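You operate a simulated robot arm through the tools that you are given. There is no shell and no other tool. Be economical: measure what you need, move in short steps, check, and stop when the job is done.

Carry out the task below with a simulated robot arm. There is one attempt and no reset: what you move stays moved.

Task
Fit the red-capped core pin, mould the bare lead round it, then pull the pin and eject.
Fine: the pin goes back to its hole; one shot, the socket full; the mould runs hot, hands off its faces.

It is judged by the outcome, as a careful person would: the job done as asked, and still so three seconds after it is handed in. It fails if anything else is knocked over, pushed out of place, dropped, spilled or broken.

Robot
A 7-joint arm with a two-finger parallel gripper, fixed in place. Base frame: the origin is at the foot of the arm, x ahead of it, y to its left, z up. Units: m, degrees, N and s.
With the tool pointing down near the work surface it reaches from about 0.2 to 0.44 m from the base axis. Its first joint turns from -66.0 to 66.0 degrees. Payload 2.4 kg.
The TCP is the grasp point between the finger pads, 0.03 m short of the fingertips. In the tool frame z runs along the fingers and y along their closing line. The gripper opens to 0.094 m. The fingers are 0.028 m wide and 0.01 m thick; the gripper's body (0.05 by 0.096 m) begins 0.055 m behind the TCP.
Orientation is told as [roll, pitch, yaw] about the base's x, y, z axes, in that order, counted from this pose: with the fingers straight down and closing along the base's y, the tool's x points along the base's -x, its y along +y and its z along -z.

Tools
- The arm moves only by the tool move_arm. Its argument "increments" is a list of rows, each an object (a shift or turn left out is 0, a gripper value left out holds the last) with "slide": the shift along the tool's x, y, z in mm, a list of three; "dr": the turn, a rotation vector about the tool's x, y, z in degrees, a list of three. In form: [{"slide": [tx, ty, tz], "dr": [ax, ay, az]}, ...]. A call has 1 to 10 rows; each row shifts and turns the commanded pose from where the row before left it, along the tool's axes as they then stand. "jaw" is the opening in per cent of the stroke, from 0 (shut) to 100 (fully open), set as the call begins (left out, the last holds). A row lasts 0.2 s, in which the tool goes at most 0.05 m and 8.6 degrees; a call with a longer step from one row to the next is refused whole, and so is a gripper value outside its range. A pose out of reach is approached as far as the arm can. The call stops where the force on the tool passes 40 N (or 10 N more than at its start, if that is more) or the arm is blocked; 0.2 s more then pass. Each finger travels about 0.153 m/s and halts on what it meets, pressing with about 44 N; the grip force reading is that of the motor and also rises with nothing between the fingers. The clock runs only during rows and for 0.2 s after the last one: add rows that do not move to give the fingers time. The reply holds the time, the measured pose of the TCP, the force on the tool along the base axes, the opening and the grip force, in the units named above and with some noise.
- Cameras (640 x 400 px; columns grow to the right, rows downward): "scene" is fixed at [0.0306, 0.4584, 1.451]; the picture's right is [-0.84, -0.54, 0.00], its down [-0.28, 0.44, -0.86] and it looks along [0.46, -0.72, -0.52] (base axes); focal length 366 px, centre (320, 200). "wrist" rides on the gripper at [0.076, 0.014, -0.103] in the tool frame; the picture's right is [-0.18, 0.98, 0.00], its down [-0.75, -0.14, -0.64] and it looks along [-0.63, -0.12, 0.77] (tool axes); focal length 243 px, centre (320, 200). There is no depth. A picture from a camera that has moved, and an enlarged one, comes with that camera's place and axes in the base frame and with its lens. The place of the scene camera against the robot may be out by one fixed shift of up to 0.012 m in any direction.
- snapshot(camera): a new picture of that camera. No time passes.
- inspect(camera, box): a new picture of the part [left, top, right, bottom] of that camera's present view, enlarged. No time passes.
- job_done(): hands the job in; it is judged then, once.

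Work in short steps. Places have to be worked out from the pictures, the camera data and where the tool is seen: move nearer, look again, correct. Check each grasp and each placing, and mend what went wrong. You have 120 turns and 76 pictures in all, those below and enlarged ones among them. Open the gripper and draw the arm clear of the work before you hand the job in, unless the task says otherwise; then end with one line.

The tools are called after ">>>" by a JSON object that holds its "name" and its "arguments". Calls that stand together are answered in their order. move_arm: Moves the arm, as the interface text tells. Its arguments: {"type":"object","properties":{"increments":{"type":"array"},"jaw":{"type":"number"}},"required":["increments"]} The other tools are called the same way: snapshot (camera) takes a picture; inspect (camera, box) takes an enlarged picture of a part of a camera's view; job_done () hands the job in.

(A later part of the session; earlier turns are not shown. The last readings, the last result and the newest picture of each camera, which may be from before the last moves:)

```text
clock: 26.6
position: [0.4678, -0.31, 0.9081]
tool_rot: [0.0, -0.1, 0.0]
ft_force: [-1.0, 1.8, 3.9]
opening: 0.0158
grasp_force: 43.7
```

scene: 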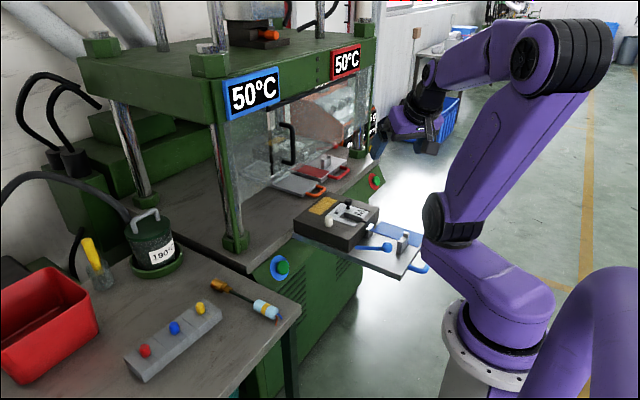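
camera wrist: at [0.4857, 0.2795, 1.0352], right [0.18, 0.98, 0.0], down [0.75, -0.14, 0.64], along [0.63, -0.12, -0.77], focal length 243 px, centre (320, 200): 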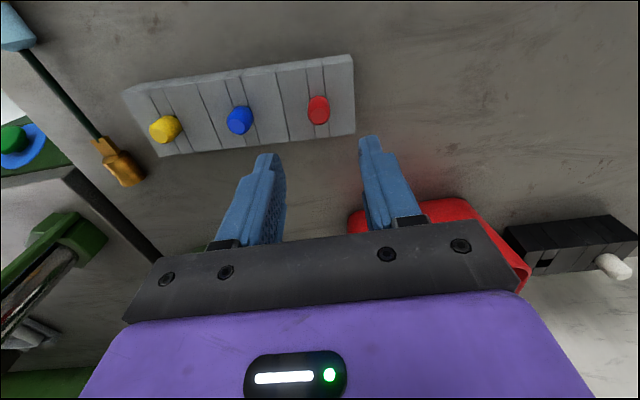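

A light upward force (about 4 N) says the cap has seated. I'll open only slightly, since the black knob is near, and lift off.

>>> {"name": "move_arm", "arguments": {"increments": [{}, {}], "jaw": 23}}

>>> {"name": "move_arm", "arguments": {"increments": [{"slide": [0, 0, -10]}, {"slide": [0, 0, -30]}, {"slide": [0, 0, -40]}, {"slide": [20, 10, 0]}]}}

>>> {"name": "inspect", "arguments": {"camera": "wrist", "box": [220, 60, 420, 200]}}

>>> {"name": "inspect", "arguments": {"camera": "scene", "box": [300, 180, 380, 250]}}

```text
clock: 27.2
position: [0.4683, -0.3105, 0.908]
tool_rot: [0.1, -0.1, -0.1]
ft_force: [-0.6, -0.1, 0.3]
opening: 0.0215
grasp_force: 0.1
```

```text
clock: 28.2
position: [0.4483, -0.301, 0.9874]
tool_rot: [0.1, -0.1, 0.2]
ft_force: [-0.5, -0.5, 0.0]
opening: 0.0215
grasp_force: 0.1
```

```text
2.86 times, centred on (320, 130) of wrist
camera zoom: at [0.3715, -0.2867, 1.0897], right [0.18, 0.98, 0.0], down [0.75, -0.14, 0.64], along [0.63, -0.12, -0.77], focal length 693 px, centre (320, 400)
```

zoom: 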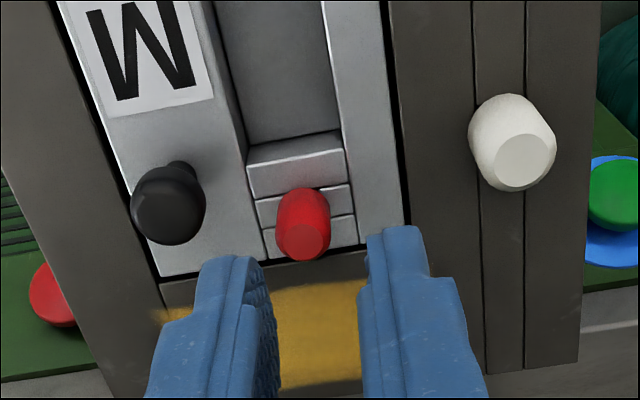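

```text
5.71 times, centred on (340, 215) of scene
camera zoom: at [0.0306, 0.4584, 1.451], right [-0.84, -0.54, 0.0], down [-0.28, 0.44, -0.86], along [0.46, -0.72, -0.52], focal length 2094 px, centre (206, 114)
```

zoom: 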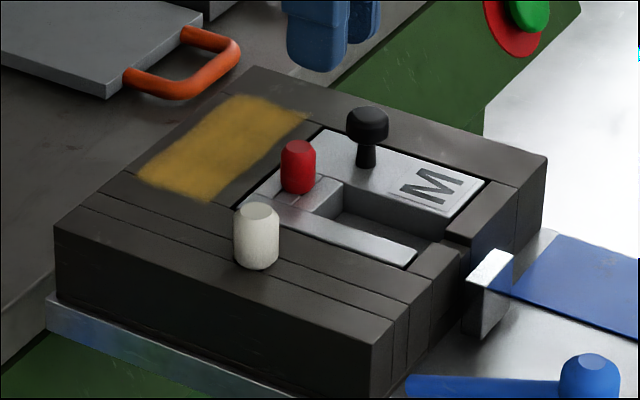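

The pin is fitted. Next I'll study the cable supports on the drawer and the lead itself.

>>> {"name": "inspect", "arguments": {"camera": "scene", "box": [350, 215, 440, 280]}}

>>> {"name": "inspect", "arguments": {"camera": "scene", "box": [200, 265, 300, 330]}}

```text
6.15 times, centred on (395, 248) of scene
camera zoom: at [0.0306, 0.4584, 1.451], right [-0.84, -0.54, 0.0], down [-0.28, 0.44, -0.86], along [0.46, -0.72, -0.52], focal length 2254 px, centre (-142, -92)
```

zoom: 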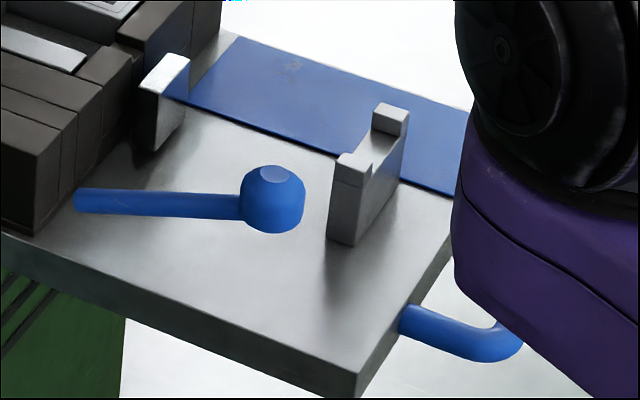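

```text
6.15 times, centred on (250, 298) of scene
camera zoom: at [0.0306, 0.4584, 1.451], right [-0.84, -0.54, 0.0], down [-0.28, 0.44, -0.86], along [0.46, -0.72, -0.52], focal length 2254 px, centre (751, -400)
```

zoom: 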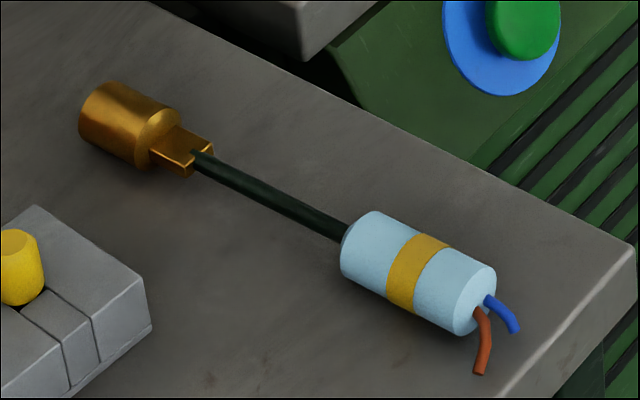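

The drawer bracket is a U-cradle, and the cable runs gold terminal, then cable, then the cyan body. I'll look down on the cradle and clip from closer.

>>> {"name": "move_arm", "arguments": {"increments": [{"slide": [40, 0, 0]}, {"slide": [40, 0, 0]}, {"slide": [40, 0, 0]}, {"slide": [30, 0, 0]}], "jaw": 60}}

>>> {"name": "inspect", "arguments": {"camera": "wrist", "box": [210, 0, 430, 200]}}

```text
clock: 29.2
position: [0.2978, -0.301, 0.9861]
tool_rot: [0.1, -0.1, 0.0]
ft_force: [0.0, 1.1, -0.4]
opening: 0.0565
grasp_force: 0.0
```

```text
2.00 times, centred on (320, 100) of wrist
camera zoom: at [0.2209, -0.2866, 1.0891], right [0.18, 0.98, 0.0], down [0.75, -0.14, 0.64], along [0.63, -0.12, -0.77], focal length 485 px, centre (320, 400)
```

zoom: 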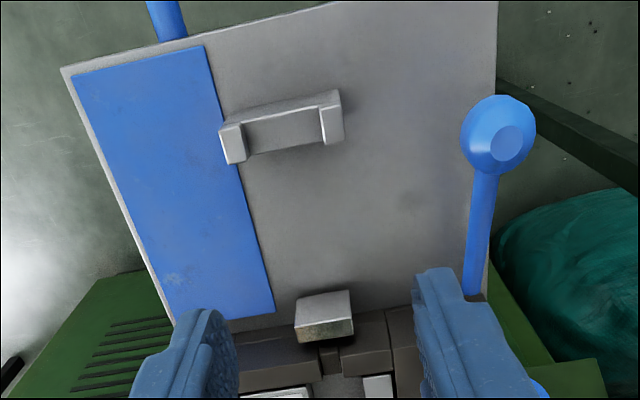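

The cradle is at x≈0.26 and the clip at x≈0.344, with the mould slot spanning x≈0.39–0.456, all at y≈-0.309. I'll go to the lead and look from above the front half of the cyan body.

>>> {"name": "move_arm", "arguments": {"increments": [{"slide": [-17, 38, 0]}, {"slide": [-17, 38, 0]}, {"slide": [-17, 38, 0]}, {"slide": [-17, 38, 0]}, {"slide": [-17, 38, 0]}, {"slide": [-17, 38, 0]}, {"slide": [-17, 38, 0]}, {"slide": [-17, 38, 0]}, {"slide": [-11, 38, 0]}, {"slide": [0, 2, 40]}]}}

>>> {"name": "inspect", "arguments": {"camera": "wrist", "box": [220, 60, 420, 240]}}

```text
clock: 31.4
position: [0.4455, 0.0423, 0.9455]
tool_rot: [0.0, -0.2, 0.0]
ft_force: [1.2, -0.3, -0.1]
opening: 0.0562
grasp_force: 0.1
```

```text
2.22 times, centred on (320, 150) of wrist
camera zoom: at [0.3698, 0.0574, 1.0476], right [0.18, 0.98, 0.0], down [0.75, -0.14, 0.64], along [0.63, -0.12, -0.77], focal length 539 px, centre (320, 311)
```

zoom: 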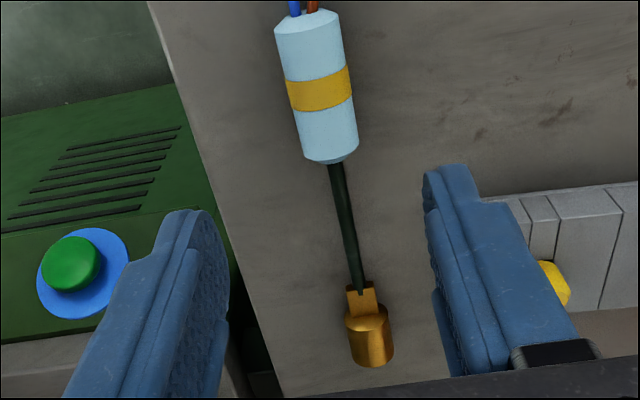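

The cyan body's front end is at about (0.467, 0.043, 0.82), and the gold tip is about 178 mm from the wire end. I'll move over the front half of the body and descend with the jaws open.

>>> {"name": "move_arm", "arguments": {"increments": [{"slide": [-7.5, 1, 0]}, {"slide": [0, 0, 40]}, {"slide": [0, 0, 40]}, {"slide": [0, 0, 15]}, {}]}}

>>> {"name": "inspect", "arguments": {"camera": "wrist", "box": [220, 60, 420, 240]}}

>>> {"name": "inspect", "arguments": {"camera": "scene", "box": [210, 240, 310, 330]}}

```text
clock: 32.6
position: [0.4513, 0.0428, 0.8503]
tool_rot: [0.1, -0.2, 0.0]
ft_force: [0.1, -0.3, 0.3]
opening: 0.0561
grasp_force: 0.0
```

```text
2.22 times, centred on (320, 150) of wrist
camera zoom: at [0.3752, 0.0568, 0.9528], right [0.18, 0.98, 0.0], down [0.75, -0.14, 0.64], along [0.63, -0.12, -0.77], focal length 539 px, centre (320, 311)
```

zoom: 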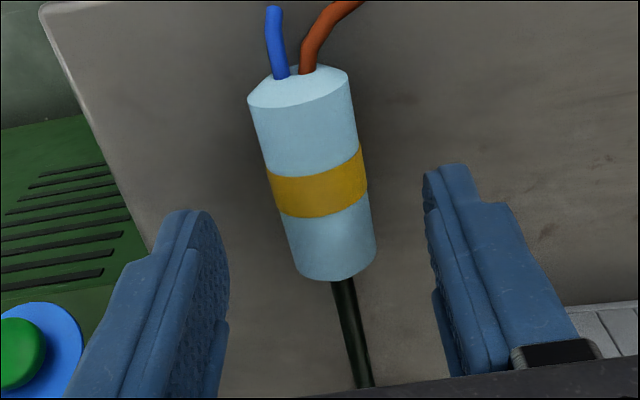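

```text
4.44 times, centred on (260, 285) of scene
camera zoom: at [0.0306, 0.4584, 1.451], right [-0.84, -0.54, 0.0], down [-0.28, 0.44, -0.86], along [0.46, -0.72, -0.52], focal length 1628 px, centre (587, -178)
```

zoom: 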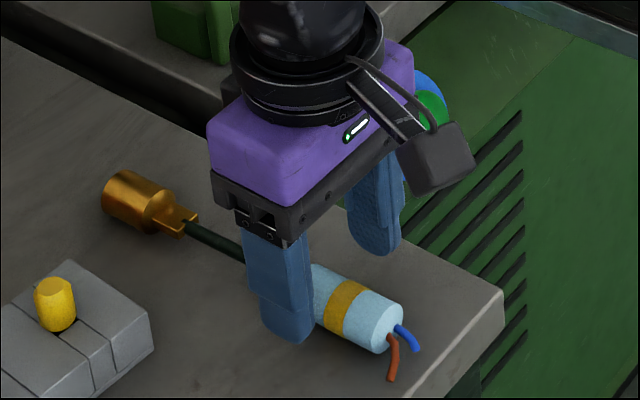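

The alignment is good, with the fingers straddling the front half of the body. I'll lower 6 mm and close.

>>> {"name": "move_arm", "arguments": {"increments": [{"slide": [0, 1, 6]}, {}]}}

>>> {"name": "move_arm", "arguments": {"increments": [{}, {}, {}], "jaw": 0}}

>>> {"name": "move_arm", "arguments": {"increments": [{"slide": [0, 0, -20]}, {"slide": [0, 0, -30]}, {"slide": [0, 0, -40]}, {"slide": [0, 0, -40]}]}}

>>> {"name": "snapshot", "arguments": {"camera": "scene"}}

>>> {"name": "inspect", "arguments": {"camera": "wrist", "box": [190, 40, 450, 240]}}

```text
clock: 33.2
position: [0.4514, 0.0456, 0.8447]
tool_rot: [0.1, -0.2, 0.1]
ft_force: [0.4, -0.2, 0.7]
opening: 0.0562
grasp_force: 0.1
```

```text
clock: 34.0
position: [0.4512, 0.0444, 0.8463]
tool_rot: [0.0, -0.1, 0.0]
ft_force: [0.0, 0.4, -0.8]
opening: 0.0238
grasp_force: 44.2
```

```text
clock: 35.0
position: [0.4517, 0.0451, 0.9776]
tool_rot: [0.1, -0.1, 0.0]
ft_force: [-0.4, 0.0, -0.6]
opening: 0.0238
grasp_force: 43.9
```

```text
20 pictures are left
```

scene: 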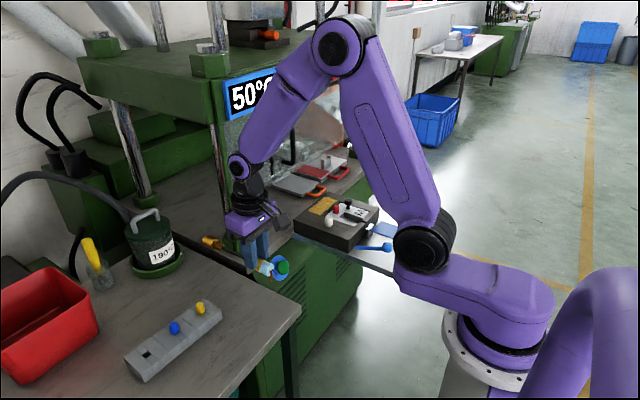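

```text
2.00 times, centred on (320, 140) of wrist
camera zoom: at [0.3753, 0.0602, 1.0792], right [0.18, 0.98, 0.0], down [0.75, -0.14, 0.64], along [0.63, -0.12, -0.77], focal length 485 px, centre (320, 320)
```

zoom: 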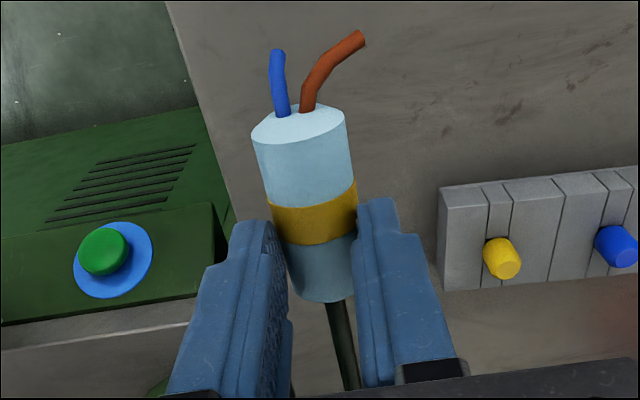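

The lead is held level (opening 23.8 mm, r≈12), with its axis about 25 mm below the TCP. The slot spans x≈0.388–0.453 with its floor at about 0.849, and the cradle is at x≈0.259, so the lead fits with the TCP at (0.292, -0.309). I'll carry it there high first.

>>> {"name": "move_arm", "arguments": {"increments": [{"slide": [40, -15, -10]}, {"slide": [40, -20, 0]}, {"slide": [40, -25, 0]}, {"slide": [39, -28, 0]}, {"slide": [0, -45, 0]}, {"slide": [0, -45, 0]}, {"slide": [0, -45, 0]}, {"slide": [0, -45, 0]}, {"slide": [0, -45, 0]}, {"slide": [0, -41, 0]}]}}

>>> {"name": "move_arm", "arguments": {"increments": [{"slide": [0, 0, 30]}, {"slide": [0, 0, 30]}]}}

>>> {"name": "inspect", "arguments": {"camera": "scene", "box": [300, 160, 440, 280]}}

>>> {"name": "snapshot", "arguments": {"camera": "wrist"}}

```text
clock: 37.2
position: [0.2916, -0.3081, 0.9837]
tool_rot: [0.0, 0.0, 0.2]
ft_force: [0.7, 1.4, 0.3]
opening: 0.0238
grasp_force: 43.6
```

```text
clock: 37.8
position: [0.2913, -0.3099, 0.9264]
tool_rot: [0.0, -0.2, 0.0]
ft_force: [-0.4, -0.1, -1.5]
opening: 0.0237
grasp_force: 42.8
```

```text
3.33 times, centred on (370, 220) of scene
camera zoom: at [0.0306, 0.4584, 1.451], right [-0.84, -0.54, 0.0], down [-0.28, 0.44, -0.86], along [0.46, -0.72, -0.52], focal length 1221 px, centre (153, 133)
```

zoom: 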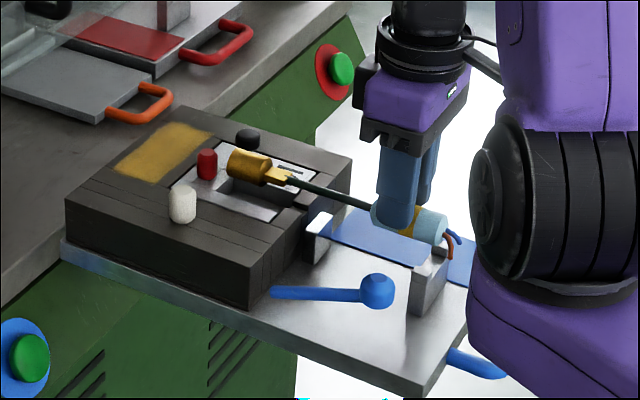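

```text
17 pictures are left
camera wrist: at [0.2152, -0.2945, 1.0275], right [0.18, 0.98, 0.0], down [0.75, -0.14, 0.64], along [0.63, -0.12, -0.77], focal length 243 px, centre (320, 200)
```

wrist: 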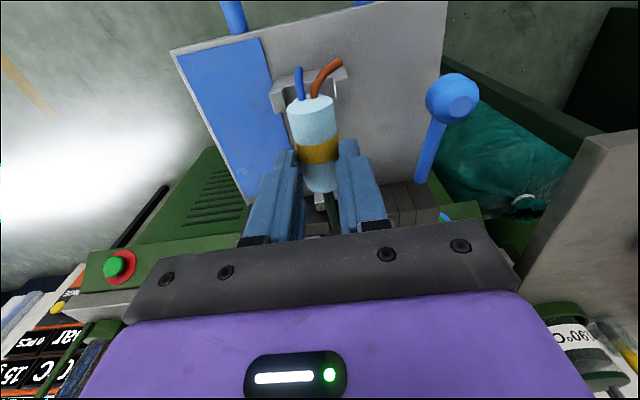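

The lead hangs level over the slot and is centred on the cradle, with its wire end near x≈0.255. I'll shift it 5 mm toward the robot so the body sits on the cradle, then lower partway and check.

>>> {"name": "move_arm", "arguments": {"increments": [{"slide": [5, 0, 8]}, {"slide": [0, 0, 10]}, {"slide": [0, 0, 10]}]}}

>>> {"name": "inspect", "arguments": {"camera": "scene", "box": [320, 180, 440, 270]}}

```text
clock: 38.6
position: [0.2895, -0.3086, 0.8988]
tool_rot: [0.0, -0.2, 0.1]
ft_force: [-2.0, 4.8, 35.0]
opening: 0.0242
grasp_force: 43.5
```

```text
4.44 times, centred on (380, 225) of scene
camera zoom: at [0.0302, 0.4589, 1.4508], right [-0.84, -0.54, 0.0], down [-0.28, 0.44, -0.86], along [0.46, -0.72, -0.52], focal length 1628 px, centre (53, 89)
```

zoom: 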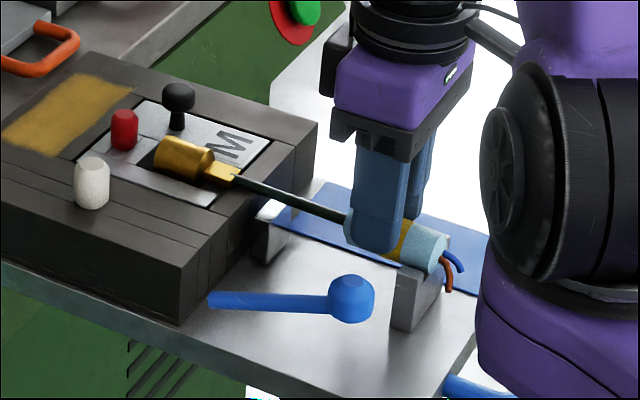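

Contact came at TCP z=0.899 with 35 N. I'll relieve it by 3 mm and look from the wrist to see what is touching.

>>> {"name": "move_arm", "arguments": {"increments": [{"slide": [0, 0, -6]}, {}]}}

>>> {"name": "inspect", "arguments": {"camera": "wrist", "box": [230, 40, 410, 220]}}

```text
clock: 39.2
position: [0.2874, -0.3085, 0.9036]
tool_rot: [0.1, 0.0, 0.0]
ft_force: [0.1, -0.7, -0.4]
opening: 0.024
grasp_force: 44.2
```

```text
2.22 times, centred on (320, 130) of wrist
camera zoom: at [0.2118, -0.2947, 1.0058], right [0.18, 0.98, 0.0], down [0.75, -0.14, 0.64], along [0.63, -0.12, -0.77], focal length 539 px, centre (320, 356)
```

zoom: 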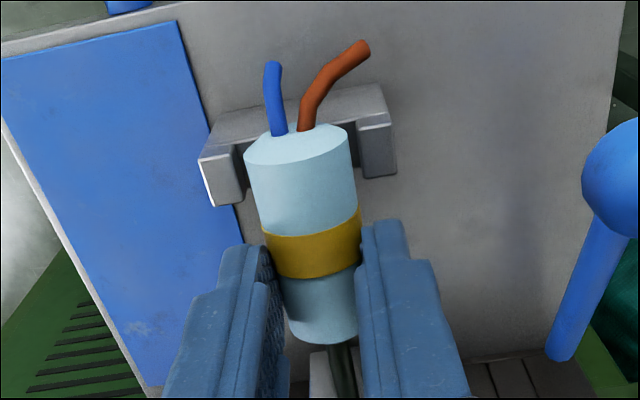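

The body is centred in the U and overlaps the cradle. I'll take one tight look at the gold terminal over the slot.

>>> {"name": "inspect", "arguments": {"camera": "scene", "box": [335, 195, 395, 235]}}

```text
10.00 times, centred on (365, 215) of scene
camera zoom: at [0.0306, 0.4584, 1.451], right [-0.84, -0.54, 0.0], down [-0.28, 0.44, -0.86], along [0.46, -0.72, -0.52], focal length 3664 px, centre (-130, 50)
```

zoom: 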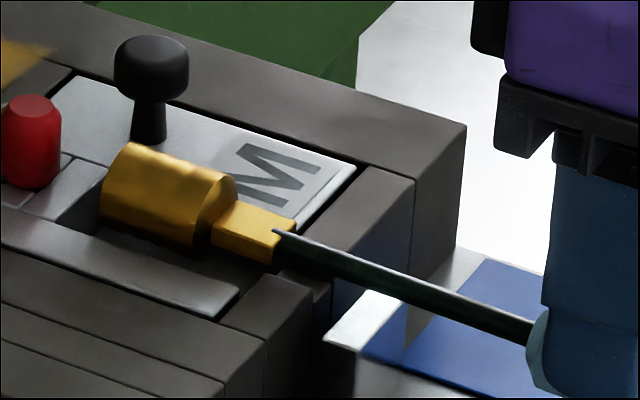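

The tab is clear inside the slot wall and the cable is above the notch and clip, so the contact was probably the cable or body reaching its supports. I'll nudge 1.5 mm to centre in the U and lower gently again.

>>> {"name": "move_arm", "arguments": {"increments": [{"slide": [0, -1.5, 3]}, {"slide": [0, 0, 1]}, {"slide": [0, 0, 1]}, {"slide": [0, 0, 1]}, {}]}}

```text
clock: 40.4
position: [0.2886, -0.3096, 0.8985]
tool_rot: [0.0, -0.1, 0.0]
ft_force: [-0.9, 2.3, 28.7]
opening: 0.024
grasp_force: 44.1
```

It seats repeatably at z≈0.899. I'll relieve the press by 1 mm, open gently, and check how the lead lies.

>>> {"name": "move_arm", "arguments": {"increments": [{"slide": [0, 0, -1.5]}, {}]}}

>>> {"name": "move_arm", "arguments": {"increments": [{}, {}, {}], "jaw": 34}}

>>> {"name": "inspect", "arguments": {"camera": "scene", "box": [335, 190, 425, 250]}}

```text
clock: 41.0
position: [0.2871, -0.3096, 0.8994]
tool_rot: [0.1, -0.1, -0.1]
ft_force: [1.5, -1.6, 4.3]
opening: 0.0238
grasp_force: 44.2
```

```text
clock: 41.8
position: [0.2877, -0.3087, 0.9007]
tool_rot: [0.1, -0.1, 0.0]
ft_force: [-0.5, 0.6, -0.1]
opening: 0.0317
grasp_force: 0.1
```

```text
6.67 times, centred on (380, 220) of scene
camera zoom: at [0.0306, 0.4584, 1.451], right [-0.84, -0.54, 0.0], down [-0.28, 0.44, -0.86], along [0.46, -0.72, -0.52], focal length 2442 px, centre (-80, 67)
```

zoom: 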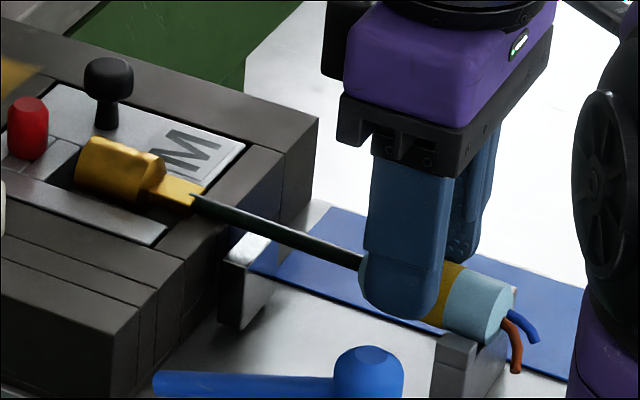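

The lead lies in slot, notch, clip and cradle. I'll lift clear and move back to see the blue drawer handle.

>>> {"name": "move_arm", "arguments": {"increments": [{"slide": [0, 0, -15]}, {"slide": [0, 0, -25]}, {"slide": [0, 0, -45]}, {"slide": [40, 0, 0]}, {"slide": [35, 0, 0]}]}}

>>> {"name": "snapshot", "arguments": {"camera": "wrist"}}

```text
clock: 43.0
position: [0.2111, -0.3089, 0.9836]
tool_rot: [0.2, -0.2, 0.0]
ft_force: [0.4, 0.2, 0.2]
opening: 0.0321
grasp_force: 0.2
```

```text
12 pictures are left
camera wrist: at [0.135, -0.2947, 1.0868], right [0.18, 0.98, 0.0], down [0.75, -0.14, 0.64], along [0.63, -0.12, -0.77], focal length 243 px, centre (320, 200)
```

wrist: 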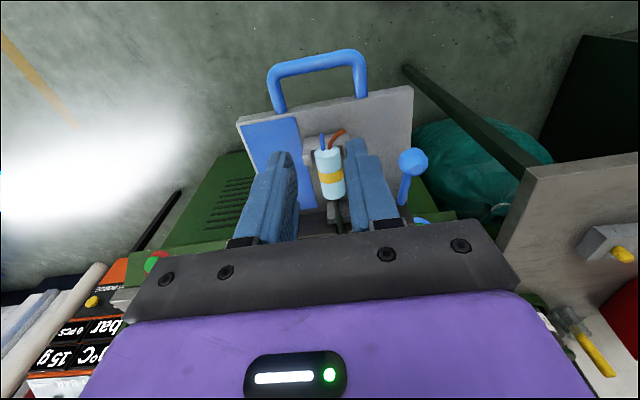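

The handle bar is at about (0.183, -0.309, 0.825), with a roughly 30 mm gap to the plate. I'll close the fingers, come down behind the bar, and gently test whether the drawer slides by hand.

>>> {"name": "move_arm", "arguments": {"increments": [{"slide": [35, 0, 0]}, {"slide": [27, 0, 0]}, {"slide": [0, 0, 40]}, {"slide": [0, 0, 40]}, {"slide": [0, 0, 40]}, {"slide": [0, 0, 20]}], "jaw": 0}}

>>> {"name": "snapshot", "arguments": {"camera": "wrist"}}

```text
clock: 44.4
position: [0.1507, -0.3101, 0.8463]
tool_rot: [-0.1, -0.2, 0.0]
ft_force: [0.2, -0.2, 0.1]
opening: 0.0
grasp_force: 33.0
```

```text
11 pictures are left
camera wrist: at [0.0743, -0.2967, 0.948], right [0.18, 0.98, 0.0], down [0.75, -0.14, 0.64], along [0.63, -0.12, -0.77], focal length 243 px, centre (320, 200)
```

wrist: 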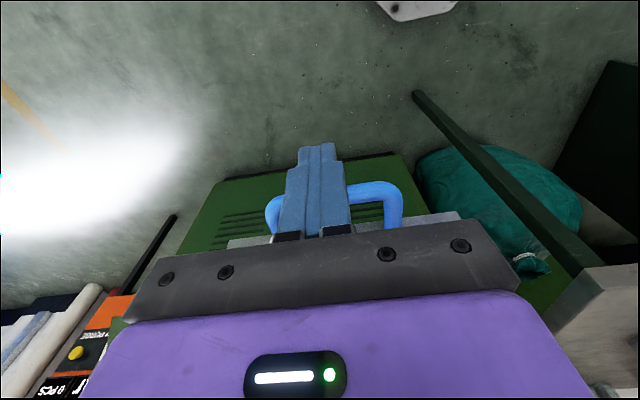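

The closed fingers are just behind the bar. I'll push slowly 20 mm and watch the force.

>>> {"name": "move_arm", "arguments": {"increments": [{"slide": [-5, 0, 0]}, {"slide": [-5, 0, 0]}, {"slide": [-5, 0, 0]}, {"slide": [-5, 0, 0]}, {"slide": [-5, 0, 0]}, {"slide": [-5, 0, 0]}, {}]}}

```text
clock: 46.0
position: [0.1823, -0.3082, 0.8444]
tool_rot: [0.1, -0.1, 0.1]
ft_force: [0.9, -0.3, 0.7]
opening: 0.0
grasp_force: 33.2
```

I moved 31 mm with no force, so either the drawer is sliding or I'm passing over the bar. I'll check.

>>> {"name": "inspect", "arguments": {"camera": "scene", "box": [260, 150, 440, 290]}}

```text
2.86 times, centred on (350, 220) of scene
camera zoom: at [0.0306, 0.4584, 1.451], right [-0.84, -0.54, 0.0], down [-0.28, 0.44, -0.86], along [0.46, -0.72, -0.52], focal length 1047 px, centre (234, 143)
```

zoom: 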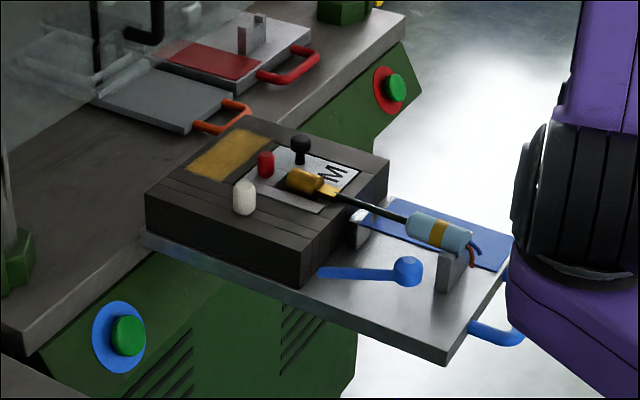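

The drawer slid about 15 mm freely with the lead riding along, so it's a hand-pushed shuttle. I'll keep pushing slowly.

>>> {"name": "move_arm", "arguments": {"increments": [{"slide": [-5, 0, 0]}, {"slide": [-8, 0, 0]}, {"slide": [-8, 0, 0]}, {"slide": [-8, 0, 0]}, {"slide": [-8, 0, 0]}, {"slide": [-8, 0, 0]}, {"slide": [-8, 0, 0]}, {"slide": [-8, 0, 0]}, {"slide": [-8, 0, 0]}, {"slide": [-5, 0, 0]}]}}

>>> {"name": "move_arm", "arguments": {"increments": [{"slide": [-5, 0, 0]}, {"slide": [-8, 0, 0]}, {"slide": [-8, 0, 0]}, {"slide": [-8, 0, 0]}, {"slide": [-8, 0, 0]}, {"slide": [-8, 0, 0]}, {"slide": [-8, 0, 0]}, {"slide": [-8, 0, 0]}, {"slide": [-8, 0, 0]}, {"slide": [-5, 0, 0]}]}}

>>> {"name": "move_arm", "arguments": {"increments": [{"slide": [-5, 0, 0]}, {"slide": [-8, 0, 0]}, {"slide": [-8, 0, 0]}, {"slide": [-8, 0, 0]}, {"slide": [-8, 0, 0]}, {"slide": [-8, 0, 0]}, {"slide": [-8, 0, 0]}, {"slide": [-8, 0, 0]}, {"slide": [-8, 0, 0]}, {"slide": [-5, 0, 0]}]}}

>>> {"name": "snapshot", "arguments": {"camera": "scene"}}

```text
clock: 48.2
position: [0.2561, -0.3078, 0.8443]
tool_rot: [0.1, -0.1, 0.1]
ft_force: [0.1, 0.3, -0.6]
opening: 0.0002
grasp_force: 33.0
```

```text
clock: 50.4
position: [0.3286, -0.3084, 0.8462]
tool_rot: [0.1, -0.1, 0.1]
ft_force: [0.6, -1.2, 0.6]
opening: 0.0001
grasp_force: 33.0
```

```text
clock: 52.6
position: [0.404, -0.3099, 0.8453]
tool_rot: [0.1, -0.1, 0.1]
ft_force: [-1.2, 1.4, 0.6]
opening: 0.0
grasp_force: 33.6
```

```text
9 pictures are left
```

scene: 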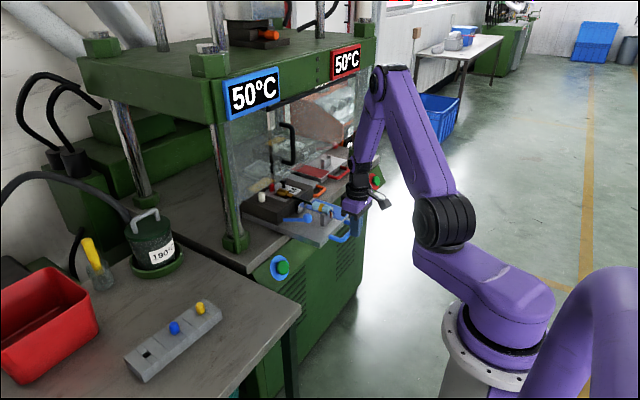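

The drawer is going in well, with the lead still seated. I'll back off a touch, go 3 mm lower for a better bite, and push on to x≈0.48 before tilting the hand away from the guard.

>>> {"name": "move_arm", "arguments": {"increments": [{"slide": [4, 0, 0]}, {"slide": [0, 0, 3]}, {"slide": [-8, 0, 0]}, {"slide": [-9, 0, 0]}, {"slide": [-9, 0, 0]}, {"slide": [-9, 0, 0]}, {"slide": [-9, 0, 0]}, {"slide": [-9, 0, 0]}, {"slide": [-9, 0, 0]}, {"slide": [-9, 0, 0]}]}}

>>> {"name": "move_arm", "arguments": {"increments": [{"slide": [4, 0, 0]}, {"slide": [10, 0, 0], "dr": [0, -7, 0]}, {"dr": [0, -7, 0]}, {"dr": [0, -7, 0]}, {}]}}

```text
clock: 54.8
position: [0.4721, -0.3094, 0.8434]
tool_rot: [0.1, -0.3, 0.1]
ft_force: [0.9, 0.0, -0.6]
opening: 0.0
grasp_force: 32.9
```

```text
clock: 56.0
position: [0.4561, -0.3104, 0.8426]
tool_rot: [0.1, -21.1, 0.0]
ft_force: [-0.3, -0.4, -0.4]
opening: 0.0001
grasp_force: 32.7
```

>>> {"name": "move_arm", "arguments": {"increments": [{"slide": [2.1, 0, 5.6]}, {"slide": [-7.5, 0, 2.87]}, {"slide": [-7.5, 0, 2.87]}, {"slide": [-7.5, 0, 2.87]}, {"slide": [-7.5, 0, 2.87]}, {"slide": [-7.5, 0, 2.87]}, {"slide": [-7.5, 0, 2.87]}, {"slide": [-7.5, 0, 2.87]}, {"slide": [-7.5, 0, 2.87]}]}}

>>> {"name": "inspect", "arguments": {"camera": "scene", "box": [220, 80, 400, 260]}}

```text
clock: 58.0
position: [0.5224, -0.3091, 0.8373]
tool_rot: [0.1, -21.3, 0.0]
ft_force: [0.4, -0.2, -0.2]
opening: 0.0
grasp_force: 32.6
```

```text
2.22 times, centred on (310, 170) of scene
camera zoom: at [0.0306, 0.4584, 1.451], right [-0.84, -0.54, 0.0], down [-0.28, 0.44, -0.86], along [0.46, -0.72, -0.52], focal length 814 px, centre (342, 267)
```

zoom: 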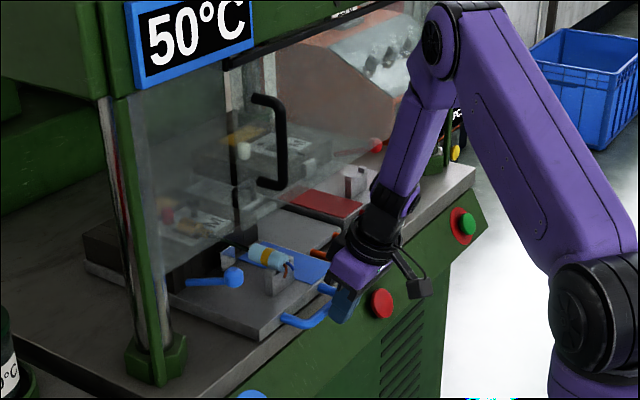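

The mould is passing under the guard cleanly with the lead in place. It needs about 50 mm more, so I'll keep pushing until it meets the stop.

>>> {"name": "move_arm", "arguments": {"increments": [{"slide": [-7.5, 0, 2.87]}, {"slide": [-7.5, 0, 2.87]}, {"slide": [-7.5, 0, 2.87]}, {"slide": [-7.5, 0, 2.87]}, {"slide": [-5.6, 0, 2.15]}, {"slide": [-5.6, 0, 2.15]}, {"slide": [-4.7, 0, 1.8]}, {"slide": [-4.7, 0, 1.8]}, {"slide": [-4.7, 0, 1.8]}, {"slide": [-4.7, 0, 1.8]}]}}

```text
clock: 60.2
position: [0.585, -0.309, 0.8361]
tool_rot: [0.1, -21.2, 0.0]
ft_force: [-0.4, -0.5, -0.6]
opening: 0.0001
grasp_force: 32.9
```

>>> {"name": "move_arm", "arguments": {"increments": [{"slide": [-3.7, 0, 1.4]}, {"slide": [-3.7, 0, 1.4]}, {"slide": [-3.7, 0, 1.4]}, {"slide": [-3.7, 0, 1.4]}, {}]}}

>>> {"name": "inspect", "arguments": {"camera": "scene", "box": [220, 80, 400, 260]}}

```text
clock: 61.4
position: [0.5959, -0.3105, 0.8338]
tool_rot: [0.4, -20.6, -0.4]
ft_force: [-33.5, -1.9, -2.1]
opening: 0.0002
grasp_force: 33.2
```

```text
2.22 times, centred on (310, 170) of scene
camera zoom: at [0.0299, 0.4583, 1.451], right [-0.84, -0.54, 0.0], down [-0.28, 0.44, -0.86], along [0.46, -0.72, -0.52], focal length 814 px, centre (342, 267)
```

zoom: 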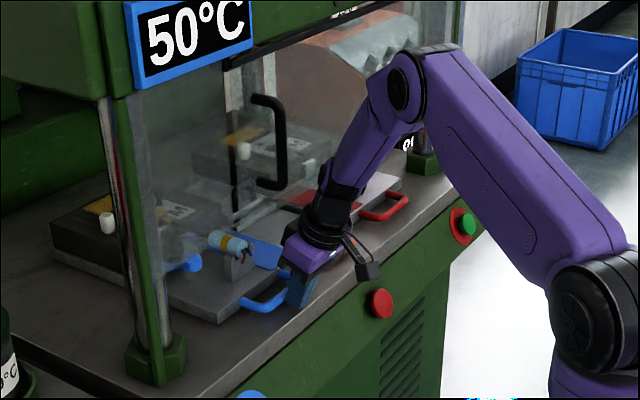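

The drawer reached its end stop (33 N), lining up with the red one. I'll back off, then set up in front of the blue-ringed green button, which triangulates to about (0.56, -0.158, 0.722), with the tool tilted forward.

>>> {"name": "move_arm", "arguments": {"increments": [{"slide": [9.3, 0, -3.6]}, {"slide": [30, 0, -11.5]}, {"slide": [37, 0, -14]}, {"slide": [18, 0, -7]}, {"slide": [0, 38, 0], "dr": [0, -6.3, 0]}, {"slide": [0, 38, 0], "dr": [0, -6.3, 0]}, {"slide": [0, 38, 0], "dr": [0, -6.3, 0]}, {"slide": [0, 38, 0]}]}}

>>> {"name": "snapshot", "arguments": {"camera": "wrist"}}

```text
clock: 63.2
position: [0.4993, -0.1565, 0.8364]
tool_rot: [0.1, -40.2, -0.1]
ft_force: [0.3, 0.3, 0.1]
opening: 0.0
grasp_force: 33.1
```

```text
6 pictures are left
camera wrist: at [0.3735, -0.142, 0.8657], right [0.14, 0.98, 0.12], down [0.16, -0.14, 0.98], along [0.98, -0.12, -0.18], focal length 243 px, centre (320, 200)
```

wrist: 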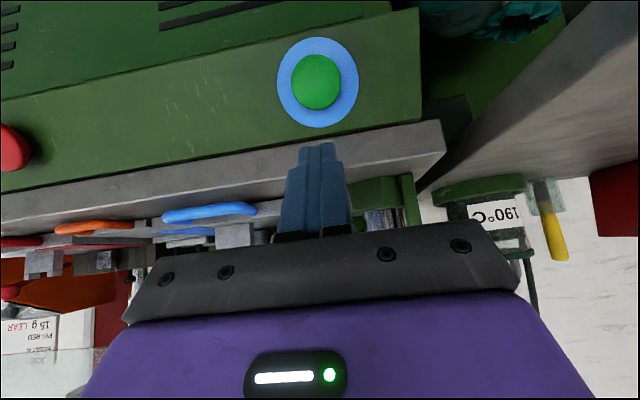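

The button centre refines to about (0.553, -0.156, 0.735). I'll line up on its axis and advance to just short of it.

>>> {"name": "move_arm", "arguments": {"increments": [{"slide": [23.6, 0, 0]}, {"slide": [0, 0, 35]}, {"slide": [0, 0, 30]}, {"slide": [0, 0, 7]}, {}]}}

>>> {"name": "inspect", "arguments": {"camera": "wrist", "box": [260, 60, 380, 180]}}

```text
clock: 64.4
position: [0.5277, -0.1559, 0.7656]
tool_rot: [0.1, -40.0, -0.1]
ft_force: [-0.9, 0.0, -0.7]
opening: 0.0
grasp_force: 32.9
```

```text
3.33 times, centred on (320, 120) of wrist
camera zoom: at [0.404, -0.1429, 0.796], right [0.14, 0.98, 0.12], down [0.16, -0.14, 0.98], along [0.98, -0.12, -0.18], focal length 809 px, centre (320, 467)
```

zoom: 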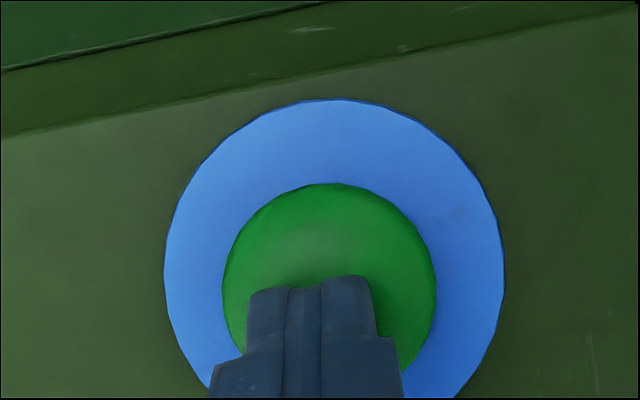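

The fingertips point at the button's centre. I'll press it slowly once.

>>> {"name": "move_arm", "arguments": {"increments": [{"slide": [0, 0, 3]}, {"slide": [0, 0, 3]}, {"slide": [0, 0, 2]}, {"slide": [0, 0, 2]}, {"slide": [0, 0, 2]}]}}

```text
clock: 65.5
position: [0.5334, -0.1572, 0.7603]
tool_rot: [0.2, -40.3, -0.1]
ft_force: [-20.1, 6.8, 19.1]
opening: 0.0002
grasp_force: 33.3
stopped in row 5: the force on the tool passed its limit (the readings are from after the stop); the commanded pose is now the measured one
```

The press met about 40 N and stopped, so the button has bottomed. I'll release and look at the machine.

>>> {"name": "move_arm", "arguments": {"increments": [{"slide": [0, 0, -15]}, {"slide": [0, 0, -35]}, {}, {}, {}]}}

>>> {"name": "snapshot", "arguments": {"camera": "scene"}}

```text
clock: 66.7
position: [0.5023, -0.1584, 0.797]
tool_rot: [0.3, -40.1, -0.1]
ft_force: [-0.3, 0.4, 0.6]
opening: 0.0001
grasp_force: 33.2
```

```text
4 pictures are left
```

scene: 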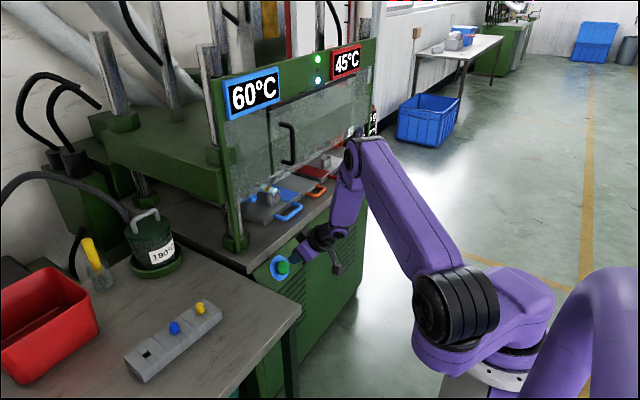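

The cycle has started: the platen is descending, the blue display reads 60°C and the lights are on. I'll draw the arm back to a safe upright pose and wait.

>>> {"name": "move_arm", "arguments": {"increments": [{"slide": [30, 0, -30]}, {"slide": [30, 0, -30], "dr": [0, 8, 0]}, {"slide": [20, 0, -30], "dr": [0, 8, 0]}, {"dr": [0, 8, 0]}, {"dr": [0, 8, 0]}, {"dr": [0, 8, 0]}, {"slide": [0, -40, 0]}, {"slide": [0, -40, 0]}, {"slide": [0, -40, 0]}, {"slide": [0, -30, 0]}]}}

>>> {"name": "move_arm", "arguments": {"increments": [{}, {}, {}, {}, {}, {}, {}, {}, {}, {}]}}

>>> {"name": "move_arm", "arguments": {"increments": [{}, {}, {}, {}, {}, {}, {}, {}, {}, {}]}}

>>> {"name": "move_arm", "arguments": {"increments": [{}, {}, {}, {}, {}, {}, {}, {}, {}, {}]}}

>>> {"name": "move_arm", "arguments": {"increments": [{}, {}, {}, {}, {}, {}, {}, {}, {}, {}]}}

>>> {"name": "move_arm", "arguments": {"increments": [{}, {}, {}, {}, {}, {}, {}, {}, {}, {}]}}

>>> {"name": "snapshot", "arguments": {"camera": "scene"}}

```text
clock: 68.3
position: [0.3695, -0.1913, 0.8162]
tool_rot: [2.6, -2.3, -3.1]
ft_force: [-48.1, 4.3, 14.0]
opening: 0.0002
grasp_force: 32.9
out of reach, approached as far as the arm can: row 6
stopped in row 8: the force on the tool passed its limit (the readings are from after the stop); the commanded pose is now the measured one
```

```text
clock: 70.5
position: [0.3737, -0.1922, 0.8166]
tool_rot: [2.2, -2.7, -2.3]
ft_force: [-43.7, -0.3, 13.9]
opening: 0.0001
grasp_force: 32.9
```

```text
clock: 72.7
position: [0.3749, -0.1923, 0.8166]
tool_rot: [2.0, -2.9, -2.2]
ft_force: [-0.3, 0.7, -0.4]
opening: 0.0
grasp_force: 33.4
```

```text
clock: 74.9
position: [0.3765, -0.194, 0.8175]
tool_rot: [2.1, -2.9, -2.2]
ft_force: [0.6, -0.8, -0.9]
opening: 0.0001
grasp_force: 33.2
```

```text
clock: 77.1
position: [0.376, -0.1916, 0.8173]
tool_rot: [2.0, -2.9, -2.3]
ft_force: [-0.4, -0.1, 0.0]
opening: 0.0
grasp_force: 32.9
```

```text
clock: 79.3
position: [0.3761, -0.1937, 0.8171]
tool_rot: [1.9, -2.9, -2.2]
ft_force: [0.4, -0.1, 0.8]
opening: 0.0
grasp_force: 33.3
```

```text
3 pictures are left
```

scene: 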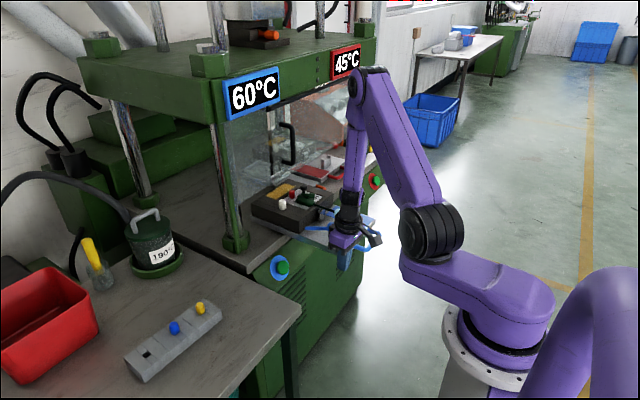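

The press has opened and the drawer is coming back out by itself. It touched my hand at first, and the force is now zero. I'll draw back along -x and lift out of its way.

>>> {"name": "move_arm", "arguments": {"increments": [{"slide": [30, 10, 0]}, {"slide": [40, 10, -10]}, {"slide": [40, 0, -25]}, {"slide": [0, 0, -45]}, {"slide": [0, 0, -45]}, {"slide": [0, 0, -40]}, {}, {}, {}]}}

>>> {"name": "move_arm", "arguments": {"increments": [{"dr": [2, 3, -2.3]}, {}, {}, {}, {}, {}, {}, {}, {}]}}

```text
clock: 81.3
position: [0.2578, -0.1759, 0.9783]
tool_rot: [2.0, -2.9, -2.1]
ft_force: [0.8, 0.2, -0.3]
opening: 0.0002
grasp_force: 33.2
```

```text
clock: 83.3
position: [0.2567, -0.1753, 0.9776]
tool_rot: [-0.1, 0.1, 0.1]
ft_force: [-0.1, 0.2, 0.2]
opening: 0.0002
grasp_force: 32.1
```

>>> {"name": "inspect", "arguments": {"camera": "scene", "box": [240, 160, 420, 272]}}

```text
3.56 times, centred on (330, 216) of scene
camera zoom: at [0.0306, 0.4584, 1.451], right [-0.84, -0.54, 0.0], down [-0.28, 0.44, -0.86], along [0.46, -0.72, -0.52], focal length 1303 px, centre (284, 143)
```

zoom: 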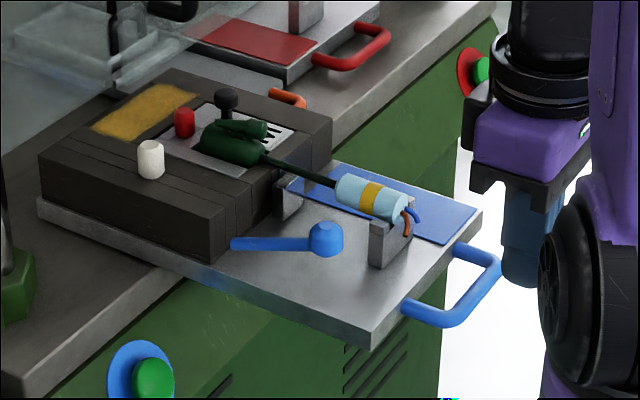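

The shot is in: a full dark-green moulding on the lead, with the pin still in. The drawer stopped part-way out with its handle bar at about (0.349, -0.309, 0.807), so I must pull it the rest of the way. I'll turn the gripper 90° to grip the bar.

>>> {"name": "move_arm", "arguments": {"increments": [{"dr": [0, 0, 8.5]}, {"dr": [0, 0, 8.5]}, {"dr": [0, 0, 8.5]}, {"dr": [0, 0, 8.5]}, {"dr": [0, 0, 8.5]}, {"dr": [0, 0, 8.5]}, {"dr": [0, 0, 8.5]}, {"dr": [0, 0, 8.5]}, {"dr": [0, 0, 8.5]}, {"dr": [0, 0, 8.5]}], "jaw": 32}}

>>> {"name": "move_arm", "arguments": {"increments": [{"dr": [0, 0, 5]}, {"slide": [-40, 25, 0]}, {"slide": [-40, 25, 0]}, {"slide": [-40, 25, 0]}, {"slide": [-14, 17, 0]}, {}]}}

```text
clock: 85.5
position: [0.258, -0.1742, 0.9776]
tool_rot: [-0.1, -0.1, -85.0]
ft_force: [-0.3, 0.0, -0.5]
opening: 0.0303
grasp_force: 0.1
```

```text
clock: 86.9
position: [0.3516, -0.3084, 0.9755]
tool_rot: [-0.2, -0.1, -89.9]
ft_force: [0.0, -0.7, -0.6]
opening: 0.0299
grasp_force: 0.0
```

I'll lean the hand back 8° to stay clear of the lead's wires, then descend astride the bar.

>>> {"name": "move_arm", "arguments": {"increments": [{"slide": [0, -4, 0], "dr": [-8, 0, 0]}, {}]}}

```text
clock: 87.5
position: [0.3473, -0.3082, 0.9759]
tool_rot: [8.1, -0.1, -89.8]
ft_force: [-0.4, 1.3, -0.1]
opening: 0.0301
grasp_force: 0.1
```

>>> {"name": "move_arm", "arguments": {"increments": [{"slide": [0, -5.6, 39.6]}, {"slide": [0, -5.6, 39.6]}, {"slide": [0, -5.6, 39.6]}, {"slide": [0, -2.1, 14.8]}, {"slide": [0, -1.2, 9]}, {}]}}

>>> {"name": "move_arm", "arguments": {"increments": [{}, {}, {}], "jaw": 0}}

```text
clock: 88.9
position: [0.3478, -0.3088, 0.833]
tool_rot: [7.9, -0.1, -89.9]
ft_force: [-0.4, 0.1, -0.4]
opening: 0.0304
grasp_force: 0.0
```

```text
clock: 89.7
position: [0.3468, -0.3074, 0.8332]
tool_rot: [8.0, -0.1, -89.7]
ft_force: [2.6, -6.2, -21.7]
opening: 0.0136
grasp_force: 45.0
```

The bar is gripped (13.6 mm). I'll pull the drawer out slowly.

>>> {"name": "move_arm", "arguments": {"increments": [{"slide": [0, 0, 1.5]}, {"slide": [0, -4, -0.6]}, {"slide": [0, -7.9, -1.1]}, {"slide": [0, -7.9, -1.1]}, {"slide": [0, -7.9, -1.1]}, {"slide": [0, -7.9, -1.1]}, {"slide": [0, -7.9, -1.1]}, {"slide": [0, -7.9, -1.1]}, {"slide": [0, -7.9, -1.1]}, {"slide": [0, -7.9, -1.1]}]}}

>>> {"name": "move_arm", "arguments": {"increments": [{"slide": [0, -7.9, -1.1]}, {"slide": [0, -7.9, -1.1]}, {"slide": [0, -7.9, -1.1]}, {"slide": [0, -7.9, -1.1]}, {"slide": [0, -7.9, -1.1]}, {"slide": [0, -7.9, -1.1]}, {"slide": [0, -7.9, -1.1]}, {"slide": [0, -7.9, -1.1]}, {"slide": [0, -5.9, -0.9]}, {}]}}

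```text
clock: 91.9
position: [0.2792, -0.3074, 0.8317]
tool_rot: [7.9, -0.1, -90.0]
ft_force: [-2.2, 8.3, 34.0]
opening: 0.0138
grasp_force: 44.9
```

```text
clock: 94.1
position: [0.2097, -0.3092, 0.8315]
tool_rot: [7.9, -0.1, -89.9]
ft_force: [-2.4, -4.7, 0.5]
opening: 0.0138
grasp_force: 45.3
```

>>> {"name": "move_arm", "arguments": {"increments": [{"slide": [0, -4.9, -0.7]}, {"slide": [0, -4.9, -0.7]}, {"slide": [0, -3.9, -0.6]}, {"slide": [0, -3.9, -0.6]}, {"slide": [0, -2.9, -0.4]}, {"slide": [0, -2.9, -0.4]}, {"slide": [0, -2.9, -0.4]}, {}]}}

```text
clock: 95.9
position: [0.1837, -0.308, 0.831]
tool_rot: [7.9, 0.0, -89.8]
ft_force: [-0.7, -6.5, -35.6]
opening: 0.0135
grasp_force: 45.6
```

The bar is back at its starting x. I'll release, lift, and turn the gripper back.

>>> {"name": "move_arm", "arguments": {"increments": [{}, {}, {"slide": [0, 5.6, -39.6]}, {"slide": [0, 5.6, -39.6]}, {"slide": [0, 5.6, -39.6]}, {"slide": [0, 5, -35]}, {"dr": [8, 0, 0]}], "jaw": 32}}

>>> {"name": "move_arm", "arguments": {"increments": [{"dr": [0, 0, -8.5]}, {"dr": [0, 0, -8.5]}, {"dr": [0, 0, -8.5]}, {"dr": [0, 0, -8.5]}, {"dr": [0, 0, -8.5]}, {"dr": [0, 0, -8.5]}, {"dr": [0, 0, -8.5]}, {"dr": [0, 0, -8.5]}, {"dr": [0, 0, -8.5]}, {"dr": [0, 0, -8.5]}]}}

```text
clock: 97.5
position: [0.183, -0.3091, 0.9882]
tool_rot: [-0.2, 0.0, -89.9]
ft_force: [0.2, -0.3, -0.3]
opening: 0.03
grasp_force: 0.0
```

```text
clock: 99.7
position: [0.1822, -0.3088, 0.9874]
tool_rot: [-0.1, 0.1, -4.7]
ft_force: [0.2, -0.3, 0.3]
opening: 0.0303
grasp_force: 0.1
```

>>> {"name": "move_arm", "arguments": {"increments": [{"dr": [0, 0, -4.7]}, {"slide": [-45, 0, 0]}, {"slide": [-45, 0, 0]}, {"slide": [-45, 0, 0]}, {"slide": [-45, 0, 0]}, {"slide": [-45, 0, 0]}, {"slide": [-43, 0, 0]}, {"slide": [-15, -1.5, 30]}, {}], "jaw": 24}}

>>> {"name": "inspect", "arguments": {"camera": "wrist", "box": [200, 40, 440, 200]}}

```text
clock: 101.7
position: [0.4671, -0.3089, 0.958]
tool_rot: [0.0, 0.0, -0.1]
ft_force: [-0.5, -0.3, 0.2]
opening: 0.0227
grasp_force: 0.0
```

```text
2.50 times, centred on (320, 120) of wrist
camera zoom: at [0.3912, -0.2949, 1.0603], right [0.19, 0.98, 0.0], down [0.75, -0.14, 0.64], along [0.63, -0.12, -0.77], focal length 606 px, centre (320, 400)
```

zoom: 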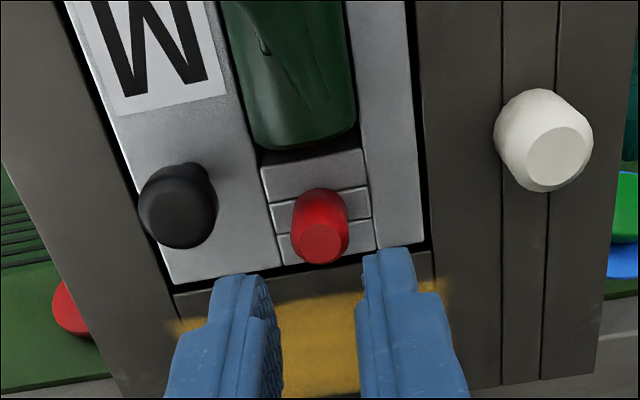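

The cap is at (0.468, -0.310), right below the gripper. I'll descend to the earlier grasp height, close and draw the pin out straight up.

>>> {"name": "move_arm", "arguments": {"increments": [{"slide": [-1, -1, 0]}, {"slide": [0, 0, 25]}, {"slide": [0, 0, 20]}, {"slide": [0, 0, 4]}, {}]}}

>>> {"name": "move_arm", "arguments": {"increments": [{}, {}, {}], "jaw": 0}}

>>> {"name": "move_arm", "arguments": {"increments": [{"slide": [0, 0, -5]}, {"slide": [0, 0, -5]}, {"slide": [0, 0, -5]}, {"slide": [0, 0, -10]}, {"slide": [0, 0, -10]}, {"slide": [0, 0, -20]}, {"slide": [0, 0, -30]}]}}

```text
clock: 102.9
position: [0.4682, -0.3102, 0.9074]
tool_rot: [-0.1, 0.2, -0.2]
ft_force: [-0.4, 0.9, -0.1]
opening: 0.0225
grasp_force: 0.0
```

```text
clock: 103.7
position: [0.4676, -0.3119, 0.9081]
tool_rot: [-0.1, 0.1, -0.2]
ft_force: [-0.3, 0.7, 0.6]
opening: 0.0158
grasp_force: 44.0
```

```text
clock: 105.3
position: [0.4667, -0.3105, 0.9915]
tool_rot: [0.0, 0.1, -0.3]
ft_force: [-0.4, -1.3, 0.3]
opening: 0.0159
grasp_force: 44.2
```

The pin is out and held (15.9 mm). I'll carry it back high above the rack hole at (0.5524, 0.2657).

>>> {"name": "move_arm", "arguments": {"increments": [{"slide": [30, 35, 0]}, {"slide": [20, 43, 0]}, {"slide": [0, 48, 0]}, {"slide": [0, 48, 0]}, {"slide": [0, 48, 0]}, {"slide": [0, 48, 0]}, {"slide": [0, 48, 0]}, {"slide": [0, 48, 0]}, {"slide": [-10, 48, 0]}, {"slide": [-25, 40, 0]}]}}

>>> {"name": "move_arm", "arguments": {"increments": [{"slide": [-30, 40, 0]}, {"slide": [-30, 40, 0]}, {"slide": [-30, 30, 0], "dr": [0, -0.1, -0.3]}, {"slide": [-10, 11, 0]}, {}]}}

```text
clock: 107.5
position: [0.4551, 0.1426, 0.9944]
tool_rot: [-0.2, 0.1, -0.2]
ft_force: [0.0, 0.1, -0.6]
opening: 0.0158
grasp_force: 44.1
```

```text
clock: 108.7
position: [0.5557, 0.2643, 0.9918]
tool_rot: [-0.1, 0.0, 0.2]
ft_force: [0.2, 0.5, -0.8]
opening: 0.016
grasp_force: 43.7
```

>>> {"name": "move_arm", "arguments": {"increments": [{"slide": [3.2, 1.3, 0]}, {"slide": [0, 0, 40]}, {"slide": [0, 0, 40]}, {"slide": [0, 0, 15]}, {}]}}

```text
clock: 109.9
position: [0.551, 0.2655, 0.8948]
tool_rot: [-0.1, 0.1, 0.2]
ft_force: [0.8, 0.0, -0.2]
opening: 0.0157
grasp_force: 43.6
```

>>> {"name": "move_arm", "arguments": {"increments": [{"slide": [-1, 0, 4]}, {"slide": [0, 0, 4]}, {"slide": [0, 0, 4]}, {"slide": [0, 0, 4]}, {"slide": [0, 0, 4]}, {"slide": [0, 0, 3]}, {"slide": [0, 0, 2]}, {}]}}

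```text
clock: 111.7
position: [0.5507, 0.264, 0.8709]
tool_rot: [-0.1, 0.0, 0.2]
ft_force: [0.4, 0.2, -0.6]
opening: 0.0159
grasp_force: 44.1
```

There's no resistance at 20 mm past the rack-top level, so the pin is in its hole. I'll lower the last few mm to seat it.

>>> {"name": "move_arm", "arguments": {"increments": [{"slide": [0, 0, 1]}, {"slide": [0, 0, 1]}, {"slide": [0, 0, 1]}, {}]}}

```text
clock: 112.7
position: [0.5517, 0.2637, 0.8688]
tool_rot: [-0.1, 0.0, 0.1]
ft_force: [-0.5, 0.9, -0.3]
opening: 0.016
grasp_force: 44.2
```

>>> {"name": "move_arm", "arguments": {"increments": [{"slide": [0, 0, 1]}, {"slide": [0, 0, 1]}, {}]}}

```text
clock: 113.5
position: [0.552, 0.2656, 0.8678]
tool_rot: [-0.1, 0.0, 0.0]
ft_force: [-1.8, 0.1, 3.9]
opening: 0.0159
grasp_force: 44.1
```

The pin is seated with a light touch. I'll release, lift off, and head to the ejector lever, whose ball is at about (0.277, -0.2275, 0.879).

>>> {"name": "move_arm", "arguments": {"increments": [{}, {}, {"slide": [0, 0, -15]}, {"slide": [0, 0, -40]}, {"slide": [0, 0, -45]}, {"slide": [0, 0, -25]}], "jaw": 45}}

>>> {"name": "move_arm", "arguments": {"increments": [{"slide": [25, -40, 0]}, {"slide": [25, -40, 0]}, {"slide": [25, -40, 0]}, {"slide": [25, -40, 0]}, {"slide": [25, -40, 0]}, {"slide": [25, -40, 0]}, {"slide": [25, -40, 0]}, {"slide": [25, -40, 0]}, {"slide": [25, -40, 0]}, {"slide": [20, -45, 0]}], "jaw": 0}}

>>> {"name": "move_arm", "arguments": {"increments": [{"slide": [15, -44, 0]}, {"slide": [12, -44, 0]}, {}]}}

```text
clock: 114.9
position: [0.5511, 0.2639, 0.9926]
tool_rot: [-0.1, 0.1, 0.1]
ft_force: [0.5, 0.0, 0.5]
opening: 0.0426
grasp_force: 0.0
```

```text
clock: 117.1
position: [0.307, -0.1413, 0.993]
tool_rot: [-0.1, 0.0, 0.1]
ft_force: [0.7, -0.2, 0.5]
opening: 0.0
grasp_force: 33.0
```

```text
clock: 117.9
position: [0.2795, -0.2306, 0.9917]
tool_rot: [-0.1, 0.0, 0.1]
ft_force: [-0.2, 0.3, 0.0]
opening: 0.0
grasp_force: 32.8
```

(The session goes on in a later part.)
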